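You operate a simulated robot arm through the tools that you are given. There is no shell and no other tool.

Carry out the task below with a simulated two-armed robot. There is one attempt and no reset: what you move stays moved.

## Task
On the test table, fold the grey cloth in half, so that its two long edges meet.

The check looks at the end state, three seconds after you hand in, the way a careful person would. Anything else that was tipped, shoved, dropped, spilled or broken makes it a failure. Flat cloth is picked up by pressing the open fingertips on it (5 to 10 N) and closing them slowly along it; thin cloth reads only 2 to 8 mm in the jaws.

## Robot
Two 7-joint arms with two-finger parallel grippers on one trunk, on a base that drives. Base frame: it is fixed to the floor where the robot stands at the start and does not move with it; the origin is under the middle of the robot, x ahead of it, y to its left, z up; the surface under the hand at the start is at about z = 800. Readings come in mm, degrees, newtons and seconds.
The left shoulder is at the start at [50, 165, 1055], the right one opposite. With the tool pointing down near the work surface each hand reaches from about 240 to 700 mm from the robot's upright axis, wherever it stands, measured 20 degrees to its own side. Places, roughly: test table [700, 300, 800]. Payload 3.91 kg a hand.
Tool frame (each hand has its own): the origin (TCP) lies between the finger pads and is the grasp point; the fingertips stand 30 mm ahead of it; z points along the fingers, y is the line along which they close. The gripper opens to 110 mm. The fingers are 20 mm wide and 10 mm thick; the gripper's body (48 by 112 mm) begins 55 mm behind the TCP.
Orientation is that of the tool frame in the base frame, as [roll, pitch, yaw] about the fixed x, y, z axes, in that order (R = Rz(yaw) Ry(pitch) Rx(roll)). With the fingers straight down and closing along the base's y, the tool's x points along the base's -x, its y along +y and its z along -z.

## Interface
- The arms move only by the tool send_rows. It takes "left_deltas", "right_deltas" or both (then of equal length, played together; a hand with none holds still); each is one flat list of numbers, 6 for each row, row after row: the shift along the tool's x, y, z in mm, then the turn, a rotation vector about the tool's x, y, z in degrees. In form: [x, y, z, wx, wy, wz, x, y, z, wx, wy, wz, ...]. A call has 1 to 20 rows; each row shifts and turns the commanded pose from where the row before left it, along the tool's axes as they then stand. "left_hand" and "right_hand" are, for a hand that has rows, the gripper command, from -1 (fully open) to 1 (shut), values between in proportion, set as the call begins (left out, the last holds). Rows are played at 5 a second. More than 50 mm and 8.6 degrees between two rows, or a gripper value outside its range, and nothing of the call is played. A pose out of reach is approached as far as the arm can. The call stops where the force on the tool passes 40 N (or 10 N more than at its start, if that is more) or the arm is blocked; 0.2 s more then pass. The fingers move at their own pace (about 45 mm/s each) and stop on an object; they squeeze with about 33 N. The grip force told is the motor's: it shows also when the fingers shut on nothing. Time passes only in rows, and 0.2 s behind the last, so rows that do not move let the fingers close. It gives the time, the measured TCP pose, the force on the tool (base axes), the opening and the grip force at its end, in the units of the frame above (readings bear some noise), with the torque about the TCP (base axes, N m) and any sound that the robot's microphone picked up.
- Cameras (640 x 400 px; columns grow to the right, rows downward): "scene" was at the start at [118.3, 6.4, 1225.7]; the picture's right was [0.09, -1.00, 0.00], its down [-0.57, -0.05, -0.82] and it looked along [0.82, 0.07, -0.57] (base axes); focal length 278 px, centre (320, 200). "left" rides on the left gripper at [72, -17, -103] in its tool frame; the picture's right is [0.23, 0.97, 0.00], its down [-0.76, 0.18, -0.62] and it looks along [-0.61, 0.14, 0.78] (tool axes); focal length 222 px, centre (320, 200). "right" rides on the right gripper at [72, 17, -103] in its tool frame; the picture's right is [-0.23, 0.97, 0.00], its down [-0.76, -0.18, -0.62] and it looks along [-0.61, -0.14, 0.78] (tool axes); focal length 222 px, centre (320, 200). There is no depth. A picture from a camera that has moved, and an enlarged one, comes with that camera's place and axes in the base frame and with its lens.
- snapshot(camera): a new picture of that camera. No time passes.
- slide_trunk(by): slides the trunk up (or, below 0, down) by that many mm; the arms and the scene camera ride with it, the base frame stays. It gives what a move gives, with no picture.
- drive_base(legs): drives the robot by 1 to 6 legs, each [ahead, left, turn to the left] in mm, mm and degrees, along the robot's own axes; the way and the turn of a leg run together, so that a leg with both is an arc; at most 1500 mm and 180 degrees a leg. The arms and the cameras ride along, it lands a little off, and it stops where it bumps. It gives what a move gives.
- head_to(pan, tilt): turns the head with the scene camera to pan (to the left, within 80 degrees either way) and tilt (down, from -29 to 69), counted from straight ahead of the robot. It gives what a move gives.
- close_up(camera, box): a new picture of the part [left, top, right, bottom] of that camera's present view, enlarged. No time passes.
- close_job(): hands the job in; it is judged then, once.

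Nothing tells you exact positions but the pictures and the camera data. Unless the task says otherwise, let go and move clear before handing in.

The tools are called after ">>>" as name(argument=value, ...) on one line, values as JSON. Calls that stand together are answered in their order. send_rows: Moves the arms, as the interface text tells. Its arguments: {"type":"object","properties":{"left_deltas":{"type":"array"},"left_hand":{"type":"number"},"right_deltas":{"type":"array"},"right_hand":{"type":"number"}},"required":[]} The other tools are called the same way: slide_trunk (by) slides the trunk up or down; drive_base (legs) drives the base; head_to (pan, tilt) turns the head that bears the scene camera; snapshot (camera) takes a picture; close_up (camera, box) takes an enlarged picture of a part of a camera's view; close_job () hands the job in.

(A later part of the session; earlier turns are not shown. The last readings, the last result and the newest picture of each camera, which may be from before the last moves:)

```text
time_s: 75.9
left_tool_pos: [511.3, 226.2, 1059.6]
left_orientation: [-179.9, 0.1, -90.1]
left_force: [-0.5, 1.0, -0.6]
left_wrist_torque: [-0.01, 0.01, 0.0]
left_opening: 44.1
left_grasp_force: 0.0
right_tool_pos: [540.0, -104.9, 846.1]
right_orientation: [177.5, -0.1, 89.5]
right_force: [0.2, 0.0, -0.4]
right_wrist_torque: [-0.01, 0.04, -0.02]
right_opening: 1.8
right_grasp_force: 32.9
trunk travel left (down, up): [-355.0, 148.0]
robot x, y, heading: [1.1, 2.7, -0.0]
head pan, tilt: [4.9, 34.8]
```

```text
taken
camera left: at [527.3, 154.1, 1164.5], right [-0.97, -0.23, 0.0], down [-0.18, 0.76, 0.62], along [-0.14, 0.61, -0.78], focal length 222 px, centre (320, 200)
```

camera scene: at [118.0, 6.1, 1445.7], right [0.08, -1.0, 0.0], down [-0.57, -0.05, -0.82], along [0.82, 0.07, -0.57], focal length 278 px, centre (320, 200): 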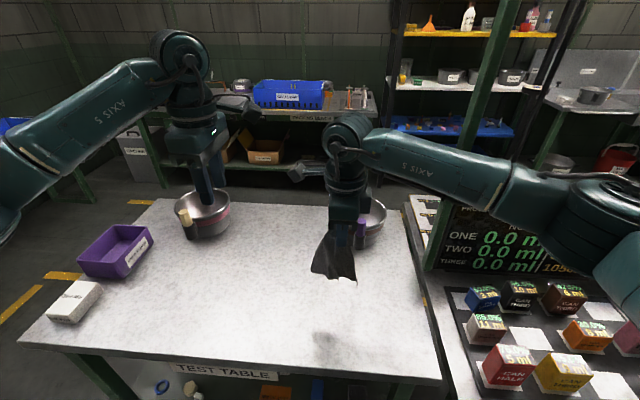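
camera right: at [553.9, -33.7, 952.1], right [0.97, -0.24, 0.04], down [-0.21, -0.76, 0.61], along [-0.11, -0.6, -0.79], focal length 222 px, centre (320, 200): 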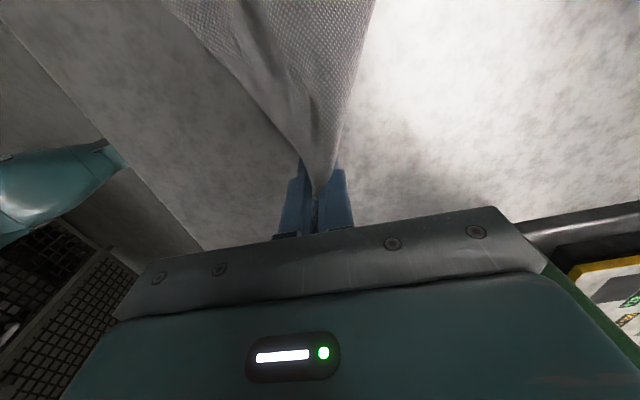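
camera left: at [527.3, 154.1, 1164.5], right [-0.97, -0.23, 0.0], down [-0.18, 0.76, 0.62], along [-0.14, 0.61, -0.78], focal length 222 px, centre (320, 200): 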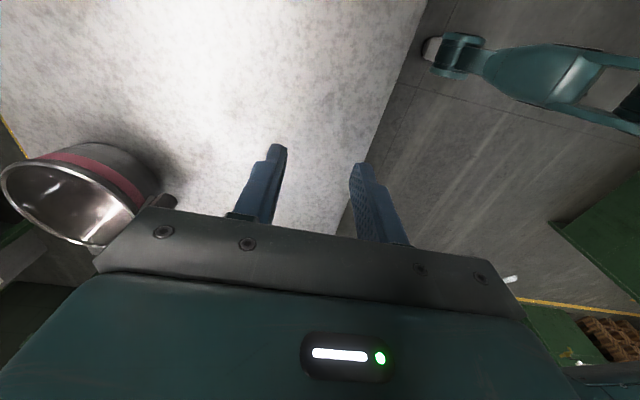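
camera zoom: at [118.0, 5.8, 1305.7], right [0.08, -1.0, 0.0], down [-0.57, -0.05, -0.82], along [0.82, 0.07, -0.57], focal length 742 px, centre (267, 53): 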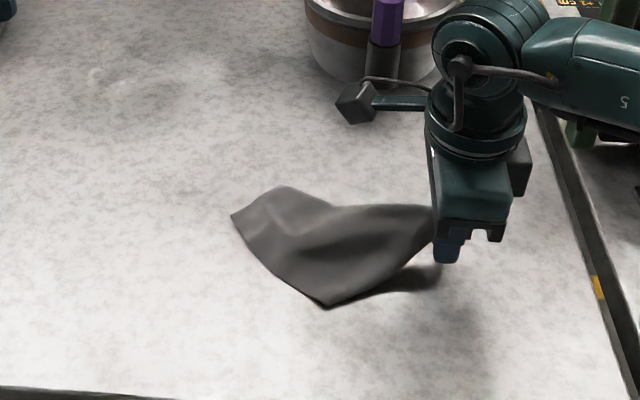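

The cloth has spread well on the table. I'll lower the last bit, open the fingers and lift away to look at it.

>>> send_rows(right_deltas=[-8, 0, 5, 0, 0, 0, -8, 0, 4, 0, 0, 0, 0, 0, 3, 0, 0, 0, 0, 0, 0, 0, 0, 0])

>>> send_rows(right_deltas=[0, 0, 0, 0, 0, 0, 0, 0, 0, 0, 0, 0, 0, 0, 0, 0, 0, 0, 0, 0, -15, 0, 0, 0, 0, 0, -30, 0, 0, 0, -20, 0, -35, 0, 0, 0, -30, 0, -30, 0, 0, 0, -30, 0, -20, 0, 0, 0, 0, 0, 0, 0, 0, 0], right_hand=0.5)

>>> close_up(camera="scene", box=[220, 180, 460, 330])

>>> snapshot(camera="scene")

>>> snapshot(camera="right")

```text
time_s: 76.9
left_tool_pos: [512.1, 226.3, 1060.8]
left_orientation: [180.0, 0.0, -90.1]
left_force: [-0.4, 0.9, 0.0]
left_wrist_torque: [0.03, 0.01, 0.01]
left_opening: 43.9
left_grasp_force: 0.1
right_tool_pos: [540.1, -121.2, 833.7]
right_orientation: [177.5, -0.1, 89.4]
right_force: [-0.8, 0.4, 0.6]
right_wrist_torque: [-0.02, -0.02, 0.0]
right_opening: 2.0
right_grasp_force: 33.4
trunk travel left (down, up): [-355.0, 148.0]
robot x, y, heading: [-1.9, -0.1, -0.1]
head pan, tilt: [4.9, 34.8]
```

```text
time_s: 78.9
left_tool_pos: [510.7, 227.9, 1061.1]
left_orientation: [-180.0, 0.0, -90.1]
left_force: [-0.3, 0.1, -0.6]
left_wrist_torque: [0.03, -0.04, -0.01]
left_opening: 44.2
left_grasp_force: 0.1
right_tool_pos: [535.9, -200.6, 965.0]
right_orientation: [177.5, -0.2, 89.5]
right_force: [0.0, 0.3, 0.1]
right_wrist_torque: [-0.02, 0.05, 0.01]
right_opening: 27.1
right_grasp_force: 0.1
trunk travel left (down, up): [-355.0, 148.0]
robot x, y, heading: [-2.6, -2.6, 0.1]
head pan, tilt: [4.9, 34.8]
```

```text
2.67 times, centred on (340, 255) of scene
camera zoom: at [118.1, 5.9, 1305.7], right [0.08, -1.0, 0.0], down [-0.57, -0.05, -0.82], along [0.82, 0.07, -0.57], focal length 742 px, centre (267, 53)
```

zoom: 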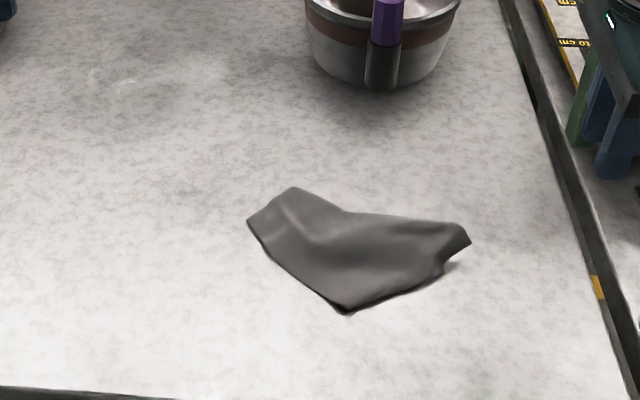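

```text
taken
camera scene: at [118.1, 5.9, 1305.7], right [0.08, -1.0, 0.0], down [-0.57, -0.05, -0.82], along [0.82, 0.07, -0.57], focal length 278 px, centre (320, 200)
```

scene: 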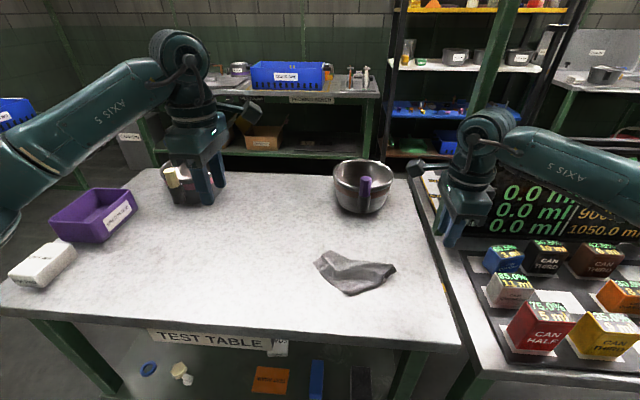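

```text
taken
camera right: at [549.4, -129.3, 1072.3], right [0.97, -0.24, 0.04], down [-0.21, -0.76, 0.61], along [-0.11, -0.6, -0.79], focal length 222 px, centre (320, 200)
```

right: 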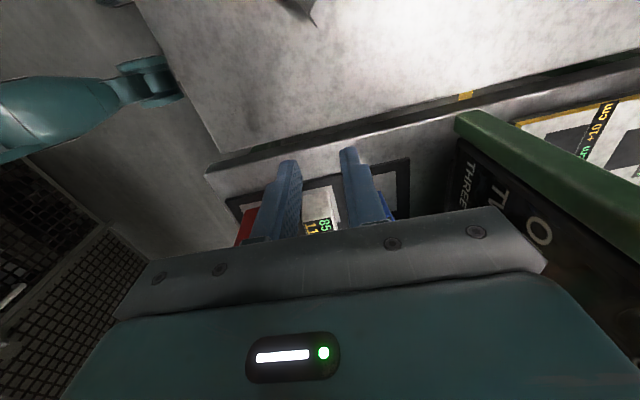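

The cloth lies mostly open with one side folded. I'll zoom in to see exactly how.

>>> close_up(camera="scene", box=[300, 240, 412, 310])

```text
5.71 times, centred on (356, 275) of scene
camera zoom: at [118.1, 5.9, 1305.7], right [0.08, -1.0, 0.0], down [-0.57, -0.05, -0.82], along [0.82, 0.07, -0.57], focal length 1590 px, centre (114, -229)
```

zoom: 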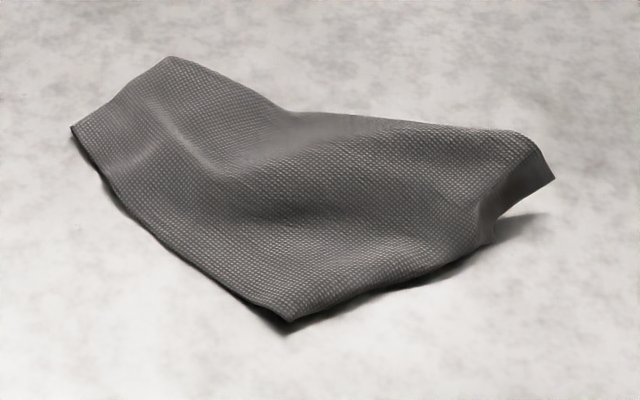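

Part of the cloth looks folded under on its far side. I'll fly the right hand (with its camera) above it for a second view.

>>> send_rows(right_deltas=[25, 0, -12, 0, 0, 0, 25, 0, -12, 0, 0, 0, 25, 0, -12, 0, 0, 0, 25, 0, -12, 0, 0, 0, 25, 0, -12, 0, 0, 0, 25, 0, -12, 0, 0, 0, 25, 0, -12, 0, 0, 0, 25, 0, 0, 0, 0, 0, 25, 0, 0, 0, 0, 0, 15, 0, 0, 0, 0, 0, 0, 0, 0, 0, 0, 0])

>>> snapshot(camera="right")

>>> close_up(camera="right", box=[180, 0, 440, 160])

```text
time_s: 81.3
left_tool_pos: [511.0, 226.0, 1059.6]
left_orientation: [180.0, 0.0, -90.1]
left_force: [0.1, 0.8, -0.1]
left_wrist_torque: [0.02, 0.01, 0.03]
left_opening: 43.8
left_grasp_force: 0.1
right_tool_pos: [534.4, 38.1, 1046.9]
right_orientation: [177.4, 0.0, 89.5]
right_force: [0.4, 0.2, -0.6]
right_wrist_torque: [0.01, -0.02, 0.02]
right_opening: 27.2
right_grasp_force: 0.1
trunk travel left (down, up): [-355.0, 148.0]
robot x, y, heading: [2.2, 3.6, -0.2]
head pan, tilt: [4.9, 34.8]
```

```text
taken
camera right: at [547.6, 109.3, 1153.2], right [0.97, -0.24, 0.04], down [-0.21, -0.76, 0.61], along [-0.11, -0.6, -0.79], focal length 222 px, centre (320, 200)
```

right: 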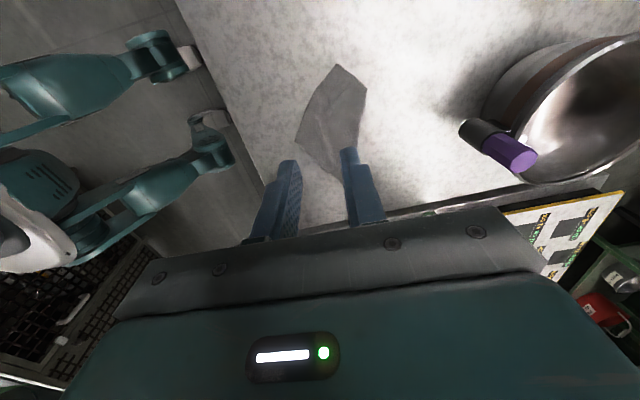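

```text
2.46 times, centred on (310, 80) of right
camera zoom: at [547.6, 109.3, 1153.2], right [0.97, -0.24, 0.04], down [-0.21, -0.76, 0.61], along [-0.11, -0.6, -0.79], focal length 547 px, centre (345, 495)
```

zoom: 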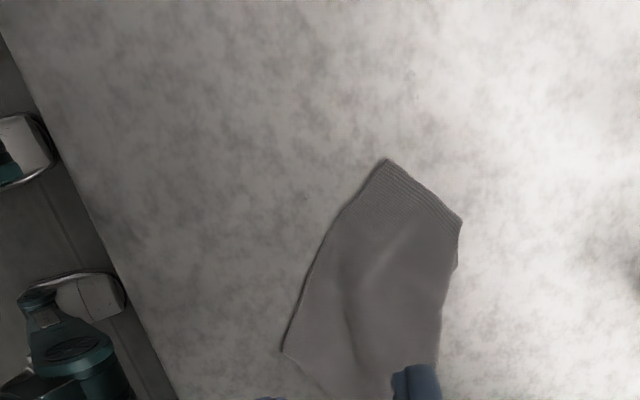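

It appears the left end of the cloth is tucked under. I'll pick the cloth up at the middle of its open short edge (around (530, −80)) and drag it out lengthwise so that the tail unrolls. First the right hand must turn so it closes along that edge (yaw about 46°).

>>> send_rows(right_deltas=[-6, 0, 0, 0, 0, -8, -6, 0, 0, 0, 0, -8, -6, 0, 0, 0, 0, -8, -6, 0, 0, 0, 0, -8, -6, 0, 0, 0, 0, -8, -6, 0, 0, 0, 0, -8, 0, 0, 0, 0, 0, -8, 0, 0, 0, 0, 0, -8, 0, 0, 0, 0, 0, -8, 0, 0, 0, 0, 0, -8, 0, 0, 0, 0, 0, -8, 0, 0, 0, 0, 0, -8, 0, 0, 0, 0, 0, -8, 0, 0, 0, 0, 0, -8, 0, 0, 0, 0, 0, -8, 0, 0, 0, 0, 0, -8, 0, 0, 0, 0, 0, -8, 0, 0, 0, 0, 0, 0])

>>> snapshot(camera="right")

>>> snapshot(camera="scene")

```text
time_s: 85.1
left_tool_pos: [511.7, 226.5, 1060.7]
left_orientation: [180.0, 0.0, -90.0]
left_force: [-0.2, 0.7, -0.3]
left_wrist_torque: [0.0, 0.02, -0.02]
left_opening: 44.2
left_grasp_force: 0.0
right_tool_pos: [543.9, 5.2, 1047.2]
right_orientation: [-178.3, 1.8, -134.5]
right_force: [-0.4, 0.0, -0.4]
right_wrist_torque: [-0.03, -0.02, 0.01]
right_opening: 27.3
right_grasp_force: 0.0
trunk travel left (down, up): [-355.0, 148.0]
robot x, y, heading: [3.7, -0.8, -0.4]
head pan, tilt: [4.9, 34.8]
```

```text
taken
camera right: at [477.9, -35.2, 1150.7], right [-0.54, 0.84, -0.02], down [0.63, 0.42, 0.65], along [0.56, 0.34, -0.76], focal length 222 px, centre (320, 200)
```

right: 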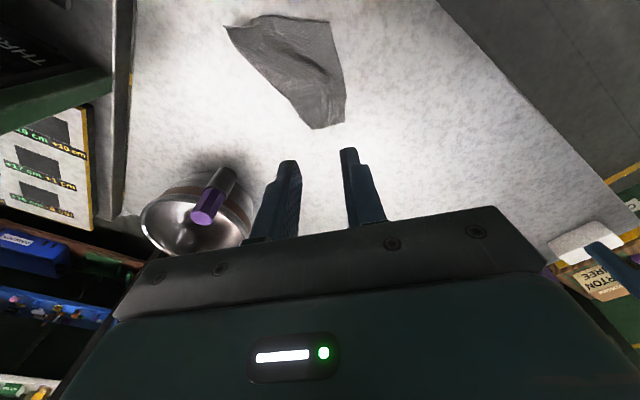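

```text
taken
camera scene: at [118.0, 5.8, 1305.7], right [0.08, -1.0, 0.0], down [-0.57, -0.05, -0.82], along [0.82, 0.07, -0.57], focal length 278 px, centre (320, 200)
```

scene: 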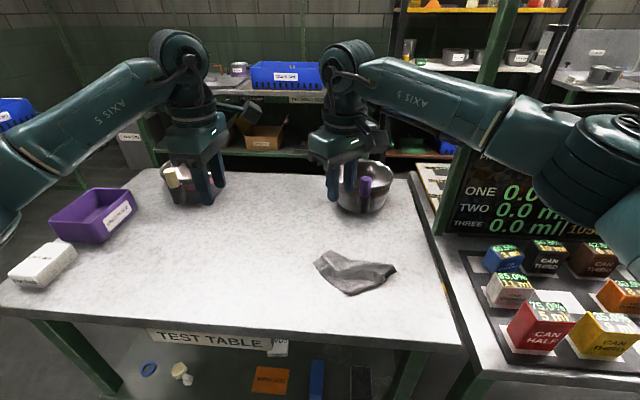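

Now the right camera sees the whole cloth. Enlarging it.

>>> close_up(camera="right", box=[200, 0, 376, 140])

```text
2.86 times, centred on (288, 70) of right
camera zoom: at [477.9, -35.2, 1150.7], right [-0.54, 0.84, -0.02], down [0.63, 0.42, 0.65], along [0.56, 0.34, -0.76], focal length 635 px, centre (411, 571)
```

zoom: 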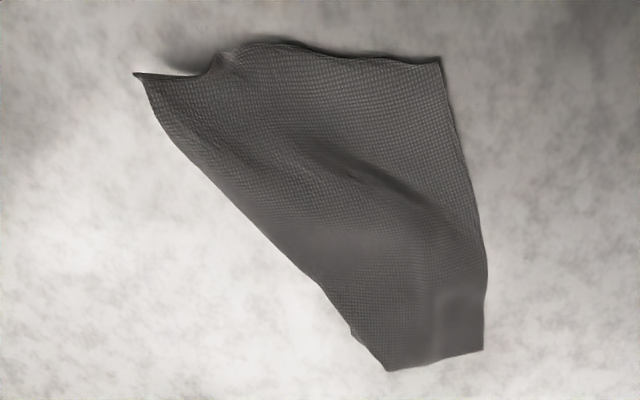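

>>> close_up(camera="right", box=[270, 70, 350, 135])

>>> close_up(camera="right", box=[220, 5, 300, 70])

>>> close_up(camera="scene", box=[305, 240, 361, 275])

```text
6.15 times, centred on (310, 102) of right
camera zoom: at [477.9, -35.2, 1150.7], right [-0.54, 0.84, -0.02], down [0.63, 0.42, 0.65], along [0.56, 0.34, -0.76], focal length 1367 px, centre (382, 800)
```

zoom: 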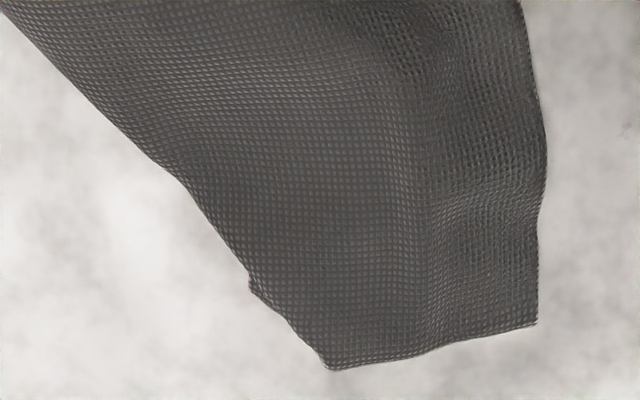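

```text
6.15 times, centred on (260, 38) of right
camera zoom: at [477.9, -35.2, 1150.7], right [-0.54, 0.84, -0.02], down [0.63, 0.42, 0.65], along [0.56, 0.34, -0.76], focal length 1367 px, centre (689, 1200)
```

zoom: 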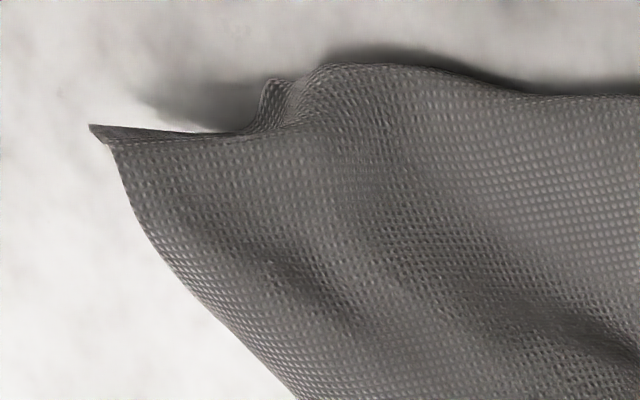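

```text
11.43 times, centred on (333, 258) of scene
camera zoom: at [118.0, 5.8, 1305.7], right [0.08, -1.0, 0.0], down [-0.57, -0.05, -0.82], along [0.82, 0.07, -0.57], focal length 3180 px, centre (171, -457)
```

zoom: 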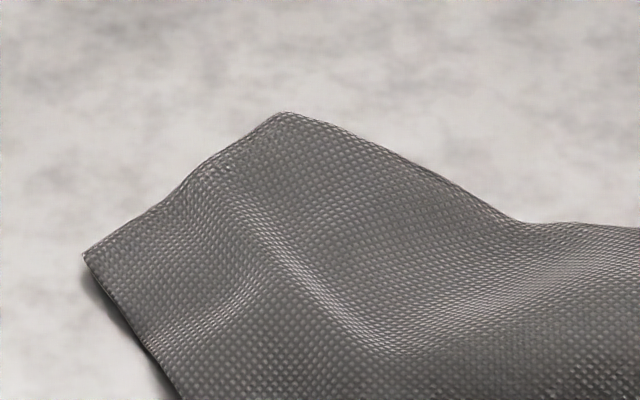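

Now it's clear from the weave: far-left corner at (488, −26), near-left at (578, 66), far-right at (565, −133), and the near-right corner is tucked underneath along the fold line from (615, 30) to (565, −133). I'll pinch that fold at its middle (≈(593, −55)) with the right hand, lift it so the tucked triangle hangs free, then set it down moving toward the robot so it spreads outward.

>>> send_rows(right_deltas=[1.1, -8.65, 24, 0, 0, 0, 1.1, -8.65, 24, 0, 0, 0, 1.1, -8.65, 24, 0, 0, 0, 1.1, -8.65, 24, 0, 0, 0, 1.1, -8.65, 24, 0, 0, 0, 1.1, -8.65, 24, 0, 0, 0, 1.1, -8.65, 24, 0, 0, 0, 1.1, -8.65, 24, 0, 0, 0, 0, 0, 0, 0, 0, 0], right_hand=0.09)

>>> snapshot(camera="right")

>>> close_up(camera="scene", box=[260, 200, 420, 300])

```text
time_s: 87.1
left_tool_pos: [512.0, 225.8, 1059.7]
left_orientation: [180.0, 0.1, -90.1]
left_force: [0.4, -0.2, 0.2]
left_wrist_torque: [0.0, 0.01, -0.03]
left_opening: 44.3
left_grasp_force: 0.1
right_tool_pos: [565.2, -16.5, 976.2]
right_orientation: [-178.2, 2.0, -134.9]
right_force: [-0.9, -0.7, 0.4]
right_wrist_torque: [0.04, 0.0, -0.01]
right_opening: 50.5
right_grasp_force: 0.1
right hand out of reach, approached as far as the arm can: row 3, 4, 5, 6, 7, 8
trunk travel left (down, up): [-355.0, 148.0]
robot x, y, heading: [-1.3, -3.4, -0.0]
head pan, tilt: [4.9, 34.8]
```

```text
taken
camera right: at [498.2, -55.8, 1079.0], right [-0.53, 0.85, -0.02], down [0.64, 0.41, 0.65], along [0.56, 0.33, -0.76], focal length 222 px, centre (320, 200)
```

right: 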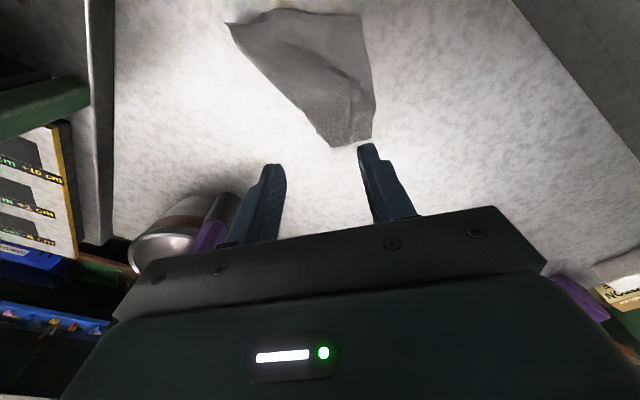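

```text
4.00 times, centred on (340, 250) of scene
camera zoom: at [118.0, 5.8, 1305.7], right [0.08, -1.0, 0.0], down [-0.57, -0.05, -0.82], along [0.82, 0.07, -0.57], focal length 1113 px, centre (240, 0)
```

zoom: 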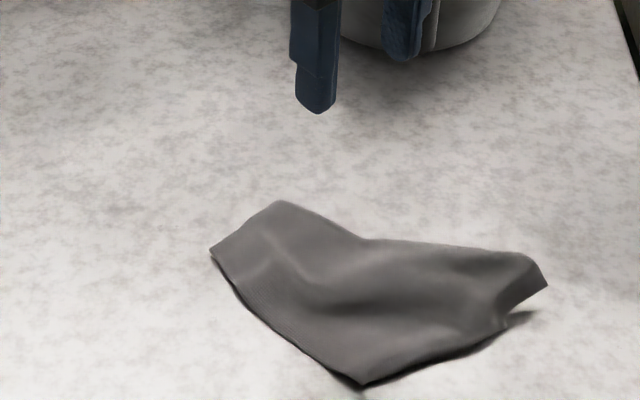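

Out of reach with the trunk raised and this yaw. I'll bring the trunk back down to its starting height and try again.

>>> slide_trunk(by=-80)

>>> send_rows(right_deltas=[1, -7, 0, 0, 0, 0, 1, -7, 0, 0, 0, 0, 1, -7, 8, 0, 0, 0, 1, -7, 8, 0, 0, 0, 1, -8, 8, 0, 0, 0, 0, 0, 8, 0, 0, 0, 0, 0, 8, 0, 0, 0, 0, 0, 0, 0, 0, 0])

>>> snapshot(camera="right")

>>> snapshot(camera="scene")

```text
time_s: 88.3
left_tool_pos: [512.1, 227.2, 979.8]
left_orientation: [-180.0, -0.1, -90.2]
left_force: [-0.7, -0.9, -0.8]
left_wrist_torque: [-0.03, 0.0, -0.01]
left_opening: 43.9
left_grasp_force: 0.1
right_tool_pos: [564.3, -15.2, 896.2]
right_orientation: [-178.3, 1.8, -134.9]
right_force: [-0.4, 0.5, 0.1]
right_wrist_torque: [0.02, 0.02, 0.05]
right_opening: 50.0
right_grasp_force: 0.0
trunk travel left (down, up): [-275.0, 228.0]
robot x, y, heading: [-0.4, 0.4, 0.1]
head pan, tilt: [4.9, 34.8]
```

```text
time_s: 90.1
left_tool_pos: [510.5, 226.4, 980.4]
left_orientation: [180.0, 0.0, -90.0]
left_force: [0.0, -0.9, -0.3]
left_wrist_torque: [0.03, 0.02, -0.01]
left_opening: 44.1
left_grasp_force: 0.0
right_tool_pos: [565.9, -17.0, 880.2]
right_orientation: [-178.3, 1.9, -134.9]
right_force: [0.1, -0.1, -0.9]
right_wrist_torque: [-0.01, -0.02, 0.03]
right_opening: 49.8
right_grasp_force: 0.1
right hand out of reach, approached as far as the arm can: row 1, 2, 3, 4, 5
trunk travel left (down, up): [-275.0, 228.0]
robot x, y, heading: [1.0, -0.2, -0.1]
head pan, tilt: [4.9, 34.8]
```

```text
taken
camera right: at [498.9, -56.0, 982.5], right [-0.53, 0.85, -0.02], down [0.64, 0.41, 0.65], along [0.56, 0.33, -0.76], focal length 222 px, centre (320, 200)
```

right: 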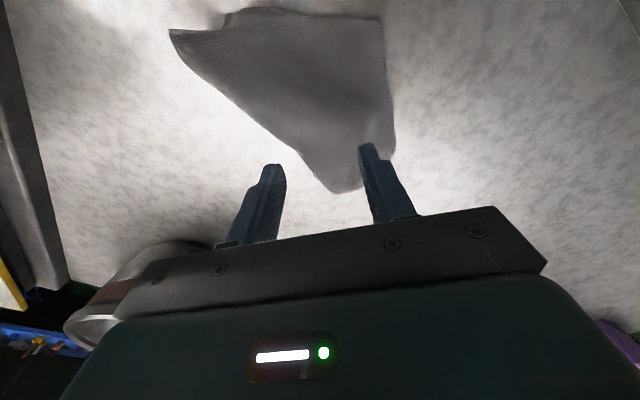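

```text
taken
camera scene: at [118.0, 5.8, 1225.7], right [0.08, -1.0, 0.0], down [-0.57, -0.05, -0.82], along [0.82, 0.07, -0.57], focal length 278 px, centre (320, 200)
```

scene: 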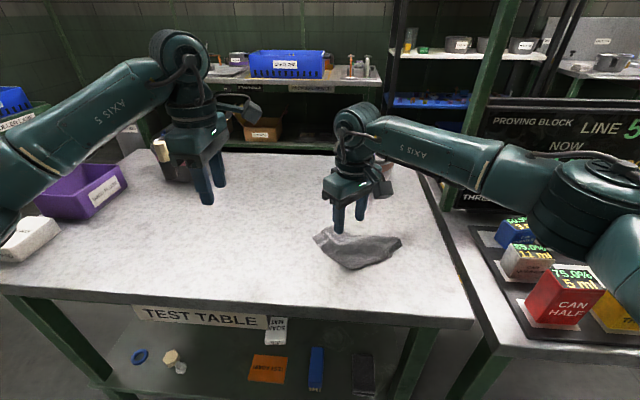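

The outward yaw limit blocks this. I'll use the equivalent closing direction with the hand turned the other way (yaw about −90°, which worked before).

>>> send_rows(right_deltas=[0, 0, -15, 0, 0, 8, 0, 0, -15, 0, 0, 8, 0, 0, -15, 0, 0, 8, 0, 0, 0, 0, 0, 8, 0, 0, 0, 0, 0, 8, 0, 0, 0, 0, 0, 8, 0, 0, 0, 0, 0, 8, 0, 0, 0, 0, 0, 8, 0, 0, 0, 0, 0, 8, 0, 0, 0, 0, 0, 8, 0, 0, 0, 0, 0, 8, 0, 0, 0, 0, 0, 8, 0, 0, 0, 0, 0, 8, 0, 0, 0, 0, 0, 8, 0, 0, 0, 0, 0, 8, 0, 0, 0, 0, 0, 8, 0, 0, 0, 0, 0, 8, 0, 0, 0, 0, 0, 8, 0, 0, 0, 0, 0, 8])

```text
time_s: 94.1
left_tool_pos: [511.4, 227.3, 981.1]
left_orientation: [-179.9, 0.0, -90.0]
left_force: [0.3, -0.2, 0.8]
left_wrist_torque: [-0.01, 0.02, 0.0]
left_opening: 44.1
left_grasp_force: 0.1
right_tool_pos: [564.8, -16.1, 924.8]
right_orientation: [177.7, -0.9, 72.9]
right_force: [0.2, 0.9, -0.5]
right_wrist_torque: [0.01, -0.01, 0.02]
right_opening: 50.5
right_grasp_force: 0.0
trunk travel left (down, up): [-275.0, 228.0]
robot x, y, heading: [-4.4, 0.5, -0.0]
head pan, tilt: [4.9, 34.8]
```

Yaw −107° reached — exactly across the fold. Moving over the fold's middle and down.

>>> send_rows(right_deltas=[-7.2, 8.1, 15, 0, 0, 0, -7.2, 8.1, 15, 0, 0, 0, -7.2, 8.1, 15, 0, 0, 0, -7.2, 8.1, 15, 0, 0, 0, 0, 0, 15, 0, 0, 0, 0, 0, 8, 0, 0, 0, 0, 0, 0, 0, 0, 0])

>>> snapshot(camera="right")

>>> close_up(camera="scene", box=[260, 180, 420, 280])

```text
time_s: 95.7
left_tool_pos: [510.8, 226.5, 980.8]
left_orientation: [-180.0, 0.0, -90.1]
left_force: [-0.2, -0.7, -0.2]
left_wrist_torque: [-0.01, 0.02, 0.0]
left_opening: 43.8
left_grasp_force: 0.0
right_tool_pos: [591.0, -53.0, 842.5]
right_orientation: [177.5, -0.7, 73.1]
right_force: [-0.8, 0.0, 0.0]
right_wrist_torque: [-0.01, 0.0, -0.03]
right_opening: 49.8
right_grasp_force: 0.0
trunk travel left (down, up): [-275.0, 228.0]
robot x, y, heading: [0.0, 1.1, -0.3]
head pan, tilt: [4.9, 34.8]
```

```text
taken
camera right: at [623.7, 11.3, 950.1], right [0.86, -0.5, 0.04], down [-0.42, -0.68, 0.6], along [-0.28, -0.54, -0.8], focal length 222 px, centre (320, 200)
```

right: 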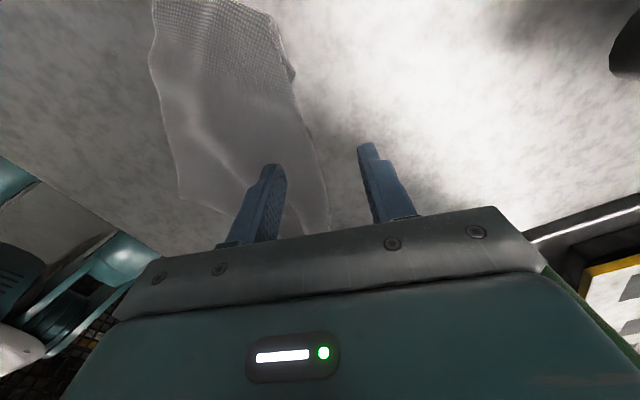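

```text
4.00 times, centred on (340, 230) of scene
camera zoom: at [118.0, 5.8, 1225.7], right [0.08, -1.0, 0.0], down [-0.57, -0.05, -0.82], along [0.82, 0.07, -0.57], focal length 1113 px, centre (240, 80)
```

zoom: 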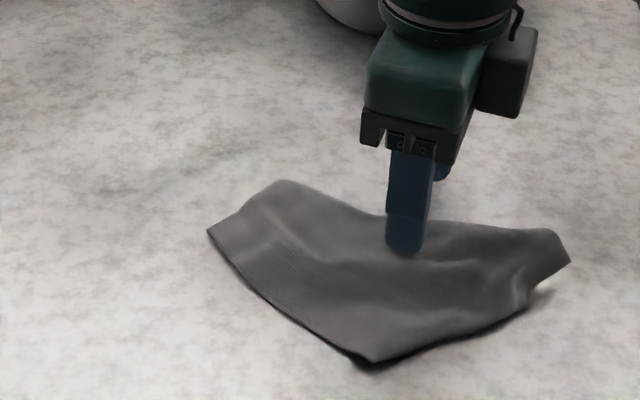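

The fingers straddle the fold. Lowering to contact.

>>> send_rows(right_deltas=[0, 0, 4, 0, 0, 0, 0, 0, 3, 0, 0, 0, 0, 0, 1.5, 0, 0, 0, 0, 0, 0, 0, 0, 0])

>>> send_rows(right_deltas=[0, 0, 1, 0, 0, 0, 0, 0, 0, 0, 0, 0])

>>> send_rows(right_deltas=[0, 0, 0.8, 0, 0, 0, 0, 0, 0, 0, 0, 0])

```text
time_s: 96.7
left_tool_pos: [510.7, 226.4, 979.8]
left_orientation: [180.0, 0.1, -90.1]
left_force: [0.0, 0.0, 0.8]
left_wrist_torque: [0.03, -0.03, 0.02]
left_opening: 44.1
left_grasp_force: 0.0
right_tool_pos: [591.8, -53.9, 833.4]
right_orientation: [177.7, -0.8, 73.1]
right_force: [0.2, -0.1, 0.6]
right_wrist_torque: [0.02, -0.03, 0.02]
right_opening: 49.9
right_grasp_force: 0.0
trunk travel left (down, up): [-275.0, 228.0]
robot x, y, heading: [3.1, 0.5, -0.0]
head pan, tilt: [4.9, 34.8]
```

```text
time_s: 97.3
left_tool_pos: [509.8, 226.8, 981.2]
left_orientation: [-180.0, 0.0, -90.2]
left_force: [0.4, 0.5, 0.1]
left_wrist_torque: [0.02, -0.03, 0.0]
left_opening: 43.9
left_grasp_force: 0.1
right_tool_pos: [592.2, -54.0, 834.0]
right_orientation: [177.6, -0.9, 73.0]
right_force: [0.0, -0.8, 1.4]
right_wrist_torque: [0.05, 0.03, -0.01]
right_opening: 50.0
right_grasp_force: 0.1
trunk travel left (down, up): [-275.0, 228.0]
robot x, y, heading: [0.4, -0.2, -0.1]
head pan, tilt: [4.9, 34.8]
```

```text
time_s: 97.9
left_tool_pos: [510.7, 226.4, 981.0]
left_orientation: [-180.0, 0.0, -90.0]
left_force: [0.5, -1.0, 0.3]
left_wrist_torque: [-0.02, 0.02, 0.0]
left_opening: 43.8
left_grasp_force: 0.1
right_tool_pos: [591.3, -52.4, 832.7]
right_orientation: [177.7, -0.9, 73.1]
right_force: [0.0, 1.3, 5.2]
right_wrist_torque: [0.07, 0.11, -0.02]
right_opening: 49.9
right_grasp_force: 0.0
trunk travel left (down, up): [-275.0, 228.0]
robot x, y, heading: [2.3, 0.9, -0.0]
head pan, tilt: [4.9, 34.8]
```

Contact at 5 N. Closing slowly.

>>> send_rows(right_deltas=[0, 0, 0.4, 0, 0, 0, 0, 0, 0, 0, 0, 0], right_hand=0.25)

>>> send_rows(right_deltas=[0, 0, 0, 0, 0, 0], right_hand=0.4)

>>> send_rows(right_deltas=[0, 0, 0, 0, 0, 0], right_hand=0.55)

>>> close_up(camera="right", box=[180, 60, 420, 230])

```text
time_s: 98.5
left_tool_pos: [511.5, 226.0, 981.4]
left_orientation: [-179.9, 0.1, -90.1]
left_force: [-0.2, 0.2, 0.2]
left_wrist_torque: [-0.01, 0.0, 0.05]
left_opening: 44.0
left_grasp_force: 0.1
right_tool_pos: [591.8, -53.3, 833.1]
right_orientation: [177.6, -0.9, 73.1]
right_force: [-2.1, -0.2, 8.4]
right_wrist_torque: [0.1, 0.27, 0.04]
right_opening: 41.9
right_grasp_force: 1.1
trunk travel left (down, up): [-275.0, 228.0]
robot x, y, heading: [-0.4, -2.0, -0.3]
head pan, tilt: [4.9, 34.8]
```

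```text
time_s: 98.9
left_tool_pos: [511.2, 226.4, 981.1]
left_orientation: [-179.9, 0.0, -90.1]
left_force: [0.2, 0.0, -0.2]
left_wrist_torque: [-0.03, -0.02, 0.0]
left_opening: 43.9
left_grasp_force: 0.0
right_tool_pos: [591.4, -53.4, 832.9]
right_orientation: [177.5, -0.9, 73.1]
right_force: [-1.1, 0.6, 8.6]
right_wrist_torque: [0.11, 0.19, 0.03]
right_opening: 33.8
right_grasp_force: 0.3
trunk travel left (down, up): [-275.0, 228.0]
robot x, y, heading: [-1.9, -3.7, 0.1]
head pan, tilt: [4.9, 34.8]
```

```text
time_s: 99.3
left_tool_pos: [510.2, 226.5, 980.0]
left_orientation: [-179.9, 0.0, -90.1]
left_force: [0.4, 0.4, -0.9]
left_wrist_torque: [-0.01, 0.0, 0.01]
left_opening: 43.9
left_grasp_force: 0.1
right_tool_pos: [591.6, -51.8, 832.6]
right_orientation: [177.5, -0.9, 73.0]
right_force: [-1.3, 1.1, 7.5]
right_wrist_torque: [0.09, 0.17, 0.05]
right_opening: 25.4
right_grasp_force: 0.5
trunk travel left (down, up): [-275.0, 228.0]
robot x, y, heading: [0.8, 1.0, -0.2]
head pan, tilt: [4.9, 34.8]
```

```text
2.35 times, centred on (300, 145) of right
camera zoom: at [624.2, 11.1, 940.4], right [0.86, -0.5, 0.04], down [-0.42, -0.68, 0.6], along [-0.28, -0.54, -0.8], focal length 523 px, centre (367, 329)
```

zoom: 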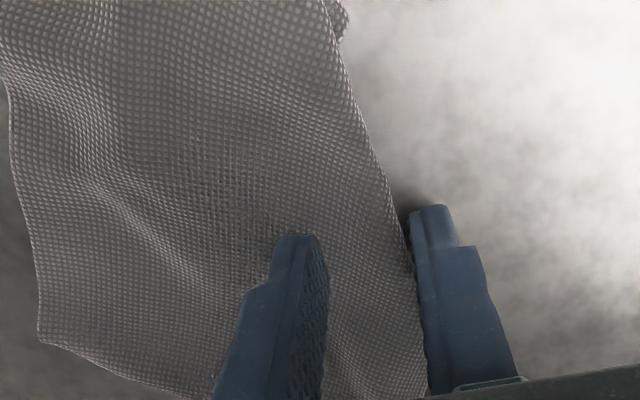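

The outer finger has reached the fold. Continuing to close.

>>> send_rows(right_deltas=[0, 0, 0, 0, 0, 0], right_hand=0.68)

>>> send_rows(right_deltas=[0, 0, 0, 0, 0, 0], right_hand=0.8)

>>> send_rows(right_deltas=[0, 0, 0, 0, 0, 0, 0, 0, 0, 0, 0, 0, 0, 0, 0, 0, 0, 0], right_hand=1)

>>> close_up(camera="right", box=[180, 60, 420, 230])

```text
time_s: 99.7
left_tool_pos: [510.8, 227.8, 981.4]
left_orientation: [-179.9, 0.0, -90.1]
left_force: [0.0, 0.0, 0.6]
left_wrist_torque: [0.02, -0.01, 0.0]
left_opening: 43.8
left_grasp_force: 0.1
right_tool_pos: [591.6, -53.6, 833.0]
right_orientation: [177.5, -0.9, 73.2]
right_force: [0.2, 1.1, 6.4]
right_wrist_torque: [0.12, 0.1, 0.03]
right_opening: 18.0
right_grasp_force: 0.1
trunk travel left (down, up): [-275.0, 228.0]
robot x, y, heading: [-1.0, -0.5, -0.2]
head pan, tilt: [4.9, 34.8]
```

```text
time_s: 100.1
left_tool_pos: [511.1, 227.2, 981.3]
left_orientation: [180.0, 0.0, -90.2]
left_force: [0.1, -0.2, 0.4]
left_wrist_torque: [0.02, 0.02, 0.0]
left_opening: 44.0
left_grasp_force: 0.0
right_tool_pos: [592.3, -52.7, 832.9]
right_orientation: [177.5, -0.8, 73.0]
right_force: [0.4, -0.4, 5.4]
right_wrist_torque: [0.06, 0.03, -0.01]
right_opening: 10.7
right_grasp_force: 0.2
trunk travel left (down, up): [-275.0, 228.0]
robot x, y, heading: [1.5, 0.3, -0.2]
head pan, tilt: [4.9, 34.8]
```

```text
time_s: 100.9
left_tool_pos: [511.0, 227.6, 981.3]
left_orientation: [179.9, 0.0, -90.1]
left_force: [0.4, 0.3, -0.2]
left_wrist_torque: [-0.01, -0.01, 0.03]
left_opening: 44.3
left_grasp_force: 0.1
right_tool_pos: [591.1, -53.2, 832.9]
right_orientation: [177.6, -0.7, 73.1]
right_force: [-0.9, 0.1, 5.1]
right_wrist_torque: [0.04, 0.04, 0.0]
right_opening: 2.5
right_grasp_force: 32.6
trunk travel left (down, up): [-275.0, 228.0]
robot x, y, heading: [0.6, 0.7, -0.3]
head pan, tilt: [4.9, 34.8]
```

```text
2.35 times, centred on (300, 145) of right
camera zoom: at [624.5, 10.9, 940.1], right [0.86, -0.5, 0.04], down [-0.42, -0.68, 0.6], along [-0.28, -0.54, -0.8], focal length 523 px, centre (367, 329)
```

zoom: 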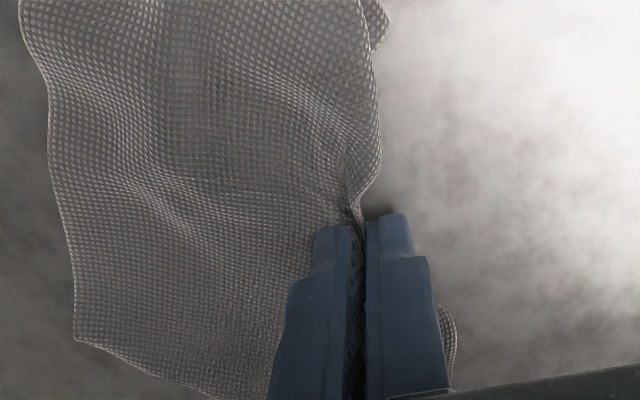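

Gripped. Lifting the fold about 110 mm while shifting slightly outward.

>>> send_rows(right_deltas=[0, 0, -8, 0, 0, 0, 0, 3, -12, 0, 0, 0, 0, 4, -12, 0, 0, 0, 0, 5, -13, 0, 0, 0, 0, 5, -13, 0, 0, 0, 0, 5, -13, 0, 0, 0, 0, 5, -13, 0, 0, 0, 0, 5, -13, 0, 0, 0, 0, 5, -13, 0, 0, 0, 0, 0, 0, 0, 0, 0, 0, 0, 0, 0, 0, 0])

>>> close_up(camera="scene", box=[260, 150, 420, 270])

>>> snapshot(camera="right")

>>> snapshot(camera="left")

```text
time_s: 103.3
left_tool_pos: [511.6, 227.0, 979.3]
left_orientation: [179.9, -0.1, -90.1]
left_force: [-0.8, -0.5, -0.6]
left_wrist_torque: [-0.05, 0.01, 0.01]
left_opening: 43.9
left_grasp_force: 0.0
right_tool_pos: [621.7, -63.1, 942.6]
right_orientation: [177.6, -0.8, 73.0]
right_force: [0.5, -0.8, 0.2]
right_wrist_torque: [0.04, -0.01, -0.03]
right_opening: 2.7
right_grasp_force: 33.0
trunk travel left (down, up): [-275.0, 228.0]
robot x, y, heading: [-1.6, 2.1, -0.4]
head pan, tilt: [4.9, 34.8]
```

```text
3.33 times, centred on (340, 210) of scene
camera zoom: at [118.0, 5.8, 1225.7], right [0.08, -1.0, 0.0], down [-0.57, -0.05, -0.82], along [0.82, 0.07, -0.57], focal length 927 px, centre (253, 167)
```

zoom: 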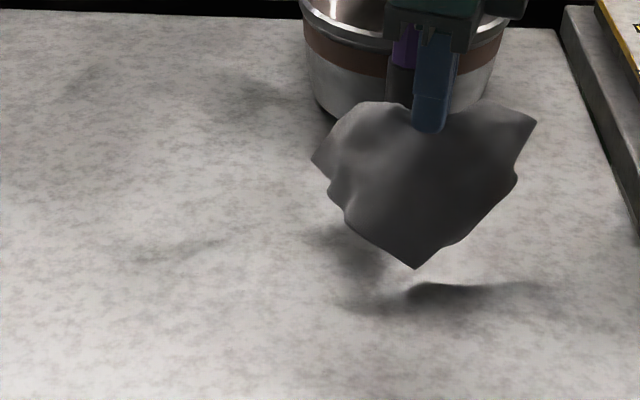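

```text
taken
camera right: at [655.0, 1.4, 1050.2], right [0.86, -0.5, 0.04], down [-0.42, -0.68, 0.6], along [-0.28, -0.54, -0.8], focal length 222 px, centre (320, 200)
```

right: 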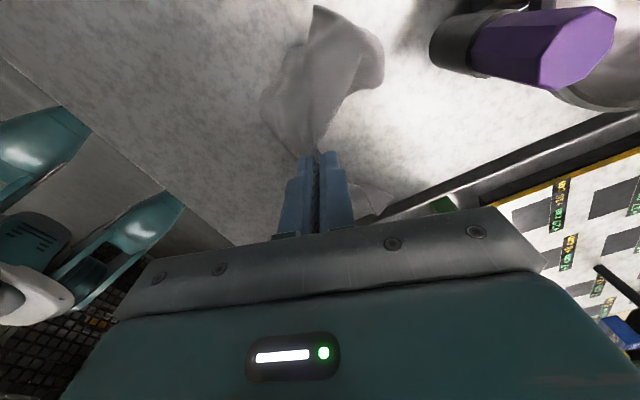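

```text
taken
camera left: at [527.3, 154.1, 1084.5], right [-0.97, -0.23, 0.0], down [-0.18, 0.76, 0.62], along [-0.14, 0.61, -0.78], focal length 222 px, centre (320, 200)
```

left: 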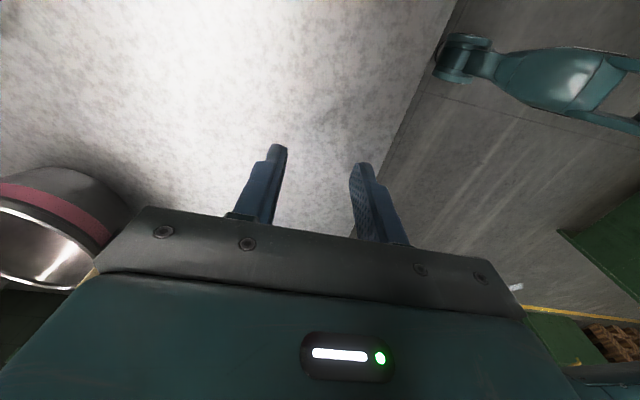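

The fold now forms a ridge with both sides hanging outward like a tent, so a straight lowering should splay both sides apart. Lowering slowly.

>>> send_rows(right_deltas=[0, 0, 10, 0, 0, 0, 0, 0, 10, 0, 0, 0, 0, 0, 10, 0, 0, 0, 0, 0, 10, 0, 0, 0, 0, 0, 10, 0, 0, 0, 0, 0, 10, 0, 0, 0, 0, 0, 10, 0, 0, 0, 0, 0, 0, 0, 0, 0])

>>> close_up(camera="scene", box=[260, 150, 420, 270])

>>> snapshot(camera="right")

```text
time_s: 105.1
left_tool_pos: [511.6, 225.8, 979.0]
left_orientation: [179.9, 0.0, -90.0]
left_force: [0.1, 0.0, 0.1]
left_wrist_torque: [0.02, 0.0, 0.0]
left_opening: 43.9
left_grasp_force: 0.1
right_tool_pos: [624.0, -64.0, 872.9]
right_orientation: [177.6, -0.8, 73.1]
right_force: [-0.3, -0.6, 0.2]
right_wrist_torque: [0.01, 0.0, -0.03]
right_opening: 2.6
right_grasp_force: 32.8
trunk travel left (down, up): [-275.0, 228.0]
robot x, y, heading: [-3.6, 4.6, -0.2]
head pan, tilt: [4.9, 34.8]
```

```text
3.33 times, centred on (340, 210) of scene
camera zoom: at [118.0, 5.8, 1225.7], right [0.08, -1.0, 0.0], down [-0.57, -0.05, -0.82], along [0.82, 0.07, -0.57], focal length 927 px, centre (253, 167)
```

zoom: 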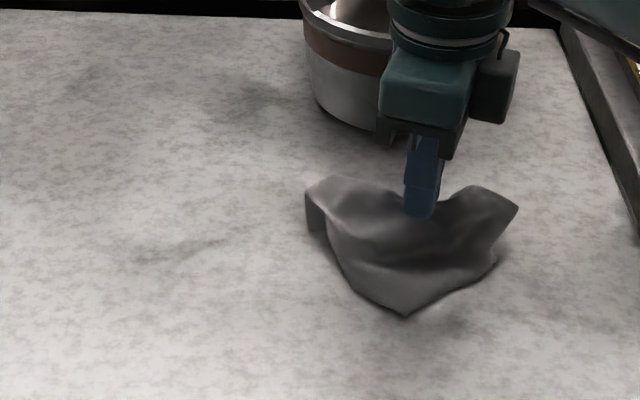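

```text
taken
camera right: at [658.2, 0.3, 980.3], right [0.86, -0.5, 0.04], down [-0.42, -0.68, 0.6], along [-0.28, -0.54, -0.8], focal length 222 px, centre (320, 200)
```

right: 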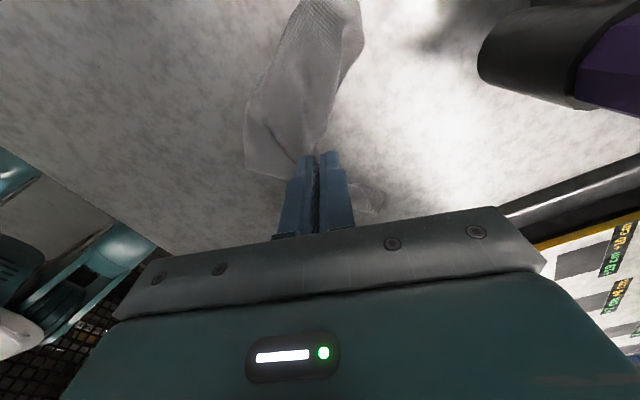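

>>> send_rows(right_deltas=[0, -3, 8, 0, 0, 0, 0, -3, 8, 0, 0, 0, 0, -3, 8, 0, 0, 0, 0, -3, 6, 0, 0, 0, 0, 0, 0, 0, 0, 0])

>>> close_up(camera="scene", box=[280, 170, 420, 260])

>>> close_up(camera="right", box=[200, 0, 440, 240])

```text
time_s: 106.3
left_tool_pos: [511.3, 227.0, 979.8]
left_orientation: [179.9, 0.1, -90.1]
left_force: [-0.1, -0.5, -0.3]
left_wrist_torque: [0.04, 0.01, -0.01]
left_opening: 44.2
left_grasp_force: 0.0
right_tool_pos: [615.6, -59.4, 842.9]
right_orientation: [177.6, -0.9, 73.1]
right_force: [0.1, -0.3, 0.2]
right_wrist_torque: [0.01, 0.0, -0.02]
right_opening: 2.8
right_grasp_force: 33.3
trunk travel left (down, up): [-275.0, 228.0]
robot x, y, heading: [-1.2, 2.7, -0.1]
head pan, tilt: [4.9, 34.8]
```

```text
4.44 times, centred on (350, 215) of scene
camera zoom: at [118.0, 5.8, 1225.7], right [0.08, -1.0, 0.0], down [-0.57, -0.05, -0.82], along [0.82, 0.07, -0.57], focal length 1237 px, centre (187, 133)
```

zoom: 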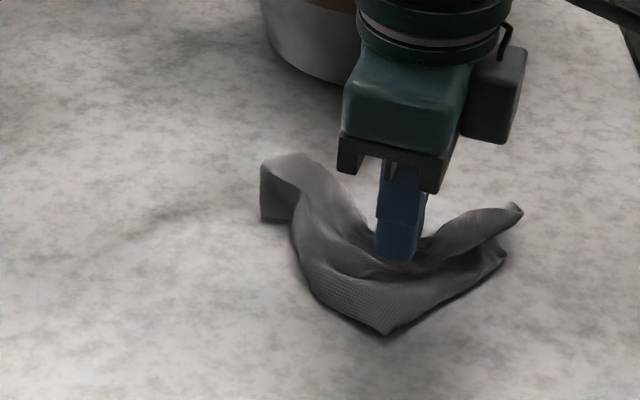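

```text
1.67 times, centred on (320, 120) of right
camera zoom: at [647.9, 3.7, 950.2], right [0.86, -0.5, 0.04], down [-0.42, -0.68, 0.6], along [-0.28, -0.54, -0.8], focal length 370 px, centre (320, 333)
```

zoom: 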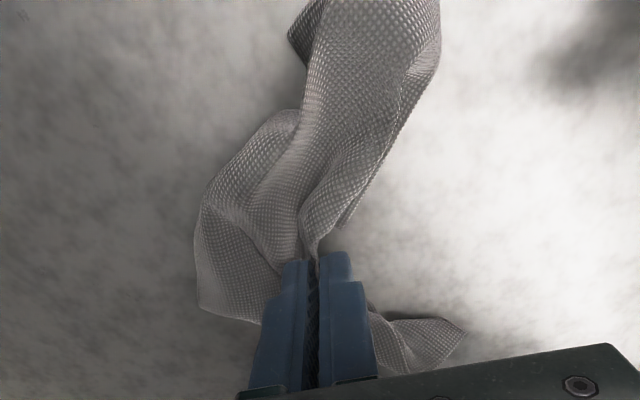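

This is getting crumpled. Better: let go, then take the two corners of the visible left short edge (near-left and far-left) one per hand, lift the cloth so it hangs freely and untucks itself, and lay it out flat. Releasing and clearing the right hand.

>>> send_rows(right_deltas=[0, 0, 3, 0, 0, 0, 0, 0, 0, 0, 0, 0, 0, 0, 0, 0, 0, 0, 0, 0, -15, 0, 0, 0, 0, 0, -30, 0, 0, 0, 0, 0, -40, 0, 0, 0, -20, 0, -40, 0, 0, 0, -40, 0, 0, 0, 0, 0, -40, 0, 0, 0, 0, 0, -40, 0, 0, 0, 0, 0, 0, 0, 0, 0, 0, 0], right_hand=0.3)

>>> close_up(camera="scene", box=[280, 170, 420, 260])

>>> snapshot(camera="scene")

>>> snapshot(camera="right")

```text
time_s: 108.7
left_tool_pos: [512.1, 226.5, 980.7]
left_orientation: [179.9, 0.0, -90.1]
left_force: [0.8, -0.4, 0.3]
left_wrist_torque: [0.0, 0.0, -0.03]
left_opening: 44.0
left_grasp_force: 0.0
right_tool_pos: [567.7, -194.1, 962.4]
right_orientation: [177.7, -0.8, 73.1]
right_force: [0.2, 0.7, 0.8]
right_wrist_torque: [-0.01, 0.02, 0.01]
right_opening: 38.5
right_grasp_force: 0.1
trunk travel left (down, up): [-275.0, 228.0]
robot x, y, heading: [-1.5, -1.5, -0.1]
head pan, tilt: [4.9, 34.8]
```

```text
4.44 times, centred on (350, 215) of scene
camera zoom: at [118.0, 5.9, 1225.7], right [0.08, -1.0, 0.0], down [-0.57, -0.05, -0.82], along [0.82, 0.07, -0.57], focal length 1237 px, centre (187, 133)
```

zoom: 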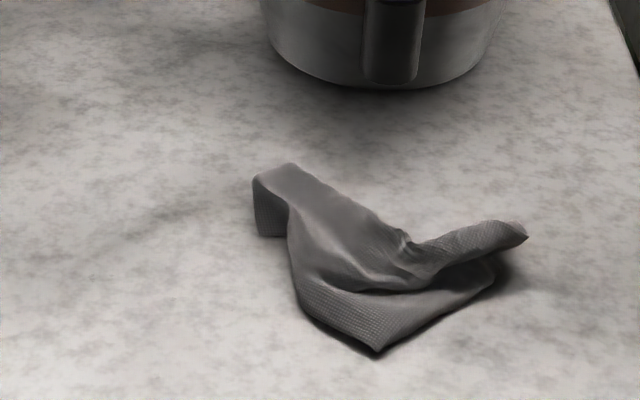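

```text
taken
camera scene: at [118.0, 5.9, 1225.7], right [0.08, -1.0, 0.0], down [-0.57, -0.05, -0.82], along [0.82, 0.07, -0.57], focal length 278 px, centre (320, 200)
```

scene: 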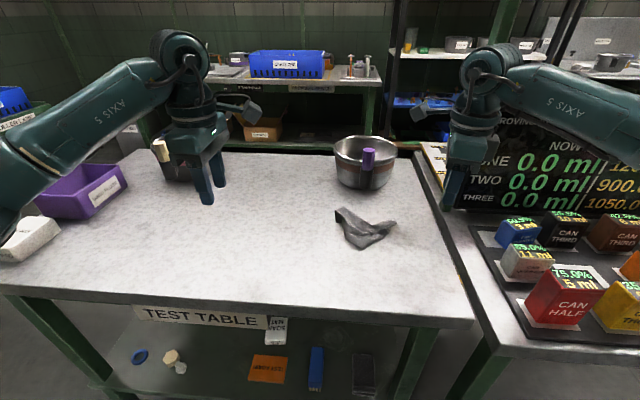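

```text
taken
camera right: at [600.8, -130.5, 1071.0], right [0.86, -0.5, 0.04], down [-0.42, -0.68, 0.6], along [-0.28, -0.54, -0.8], focal length 222 px, centre (320, 200)
```

right: 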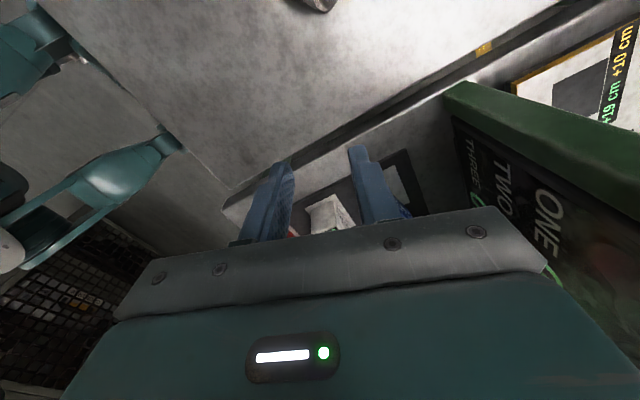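

The far-left corner lies clean at (553, −48) with the cloth behind it. Plan: pinch it with the left hand (fingers across the corner), lift, turn, carry to the left, and make one long drag to the right so everything trails out and unrolls. First: park the right hand, turn the left hand back to yaw 0.

>>> send_rows(left_deltas=[0, 0, 0, 0, 0, 8.2, 0, 0, 0, 0, 0, 8.2, 0, 0, 0, 0, 0, 8.2, 0, 0, 0, 0, 0, 8.2, 0, 0, 0, 0, 0, 8.2, 0, 0, 0, 0, 0, 8.2, 0, 0, 0, 0, 0, 8.2, 0, 0, 0, 0, 0, 8.2, 0, 0, 0, 0, 0, 8.2, 0, 0, 0, 0, 0, 8.2, 0, 0, 0, 0, 0, 8.0, 0, 0, 0, 0, 0, 0], right_deltas=[-4, -9, 0, 0, 0, 0, -4, -9, 0, 0, 0, 0, -4, -9, 0, 0, 0, 0, -4, -9, 0, 0, 0, 0, -4, -9, 0, 0, 0, 0, -4, -9, 0, 0, 0, 0, -4, -9, 0, 0, 0, 0, -4, -9, 0, 0, 0, 0, -4, -9, 0, 0, 0, 0, -4, -9, 0, 0, 0, 0, 0, 0, 0, 0, 0, 0, 0, 0, 0, 0, 0, 0], left_hand=0.5)

```text
time_s: 111.3
left_tool_pos: [511.2, 226.9, 980.8]
left_orientation: [179.9, -0.1, 179.8]
left_force: [0.5, -0.5, -0.2]
left_wrist_torque: [-0.03, -0.01, -0.01]
left_opening: 27.3
left_grasp_force: 0.1
right_tool_pos: [470.2, -206.8, 958.0]
right_orientation: [177.6, -0.7, 73.0]
right_force: [0.4, 0.7, 0.4]
right_wrist_torque: [-0.03, -0.02, -0.02]
right_opening: 38.7
right_grasp_force: 0.0
trunk travel left (down, up): [-275.0, 228.0]
robot x, y, heading: [0.9, -1.7, -0.2]
head pan, tilt: [4.9, 34.8]
```

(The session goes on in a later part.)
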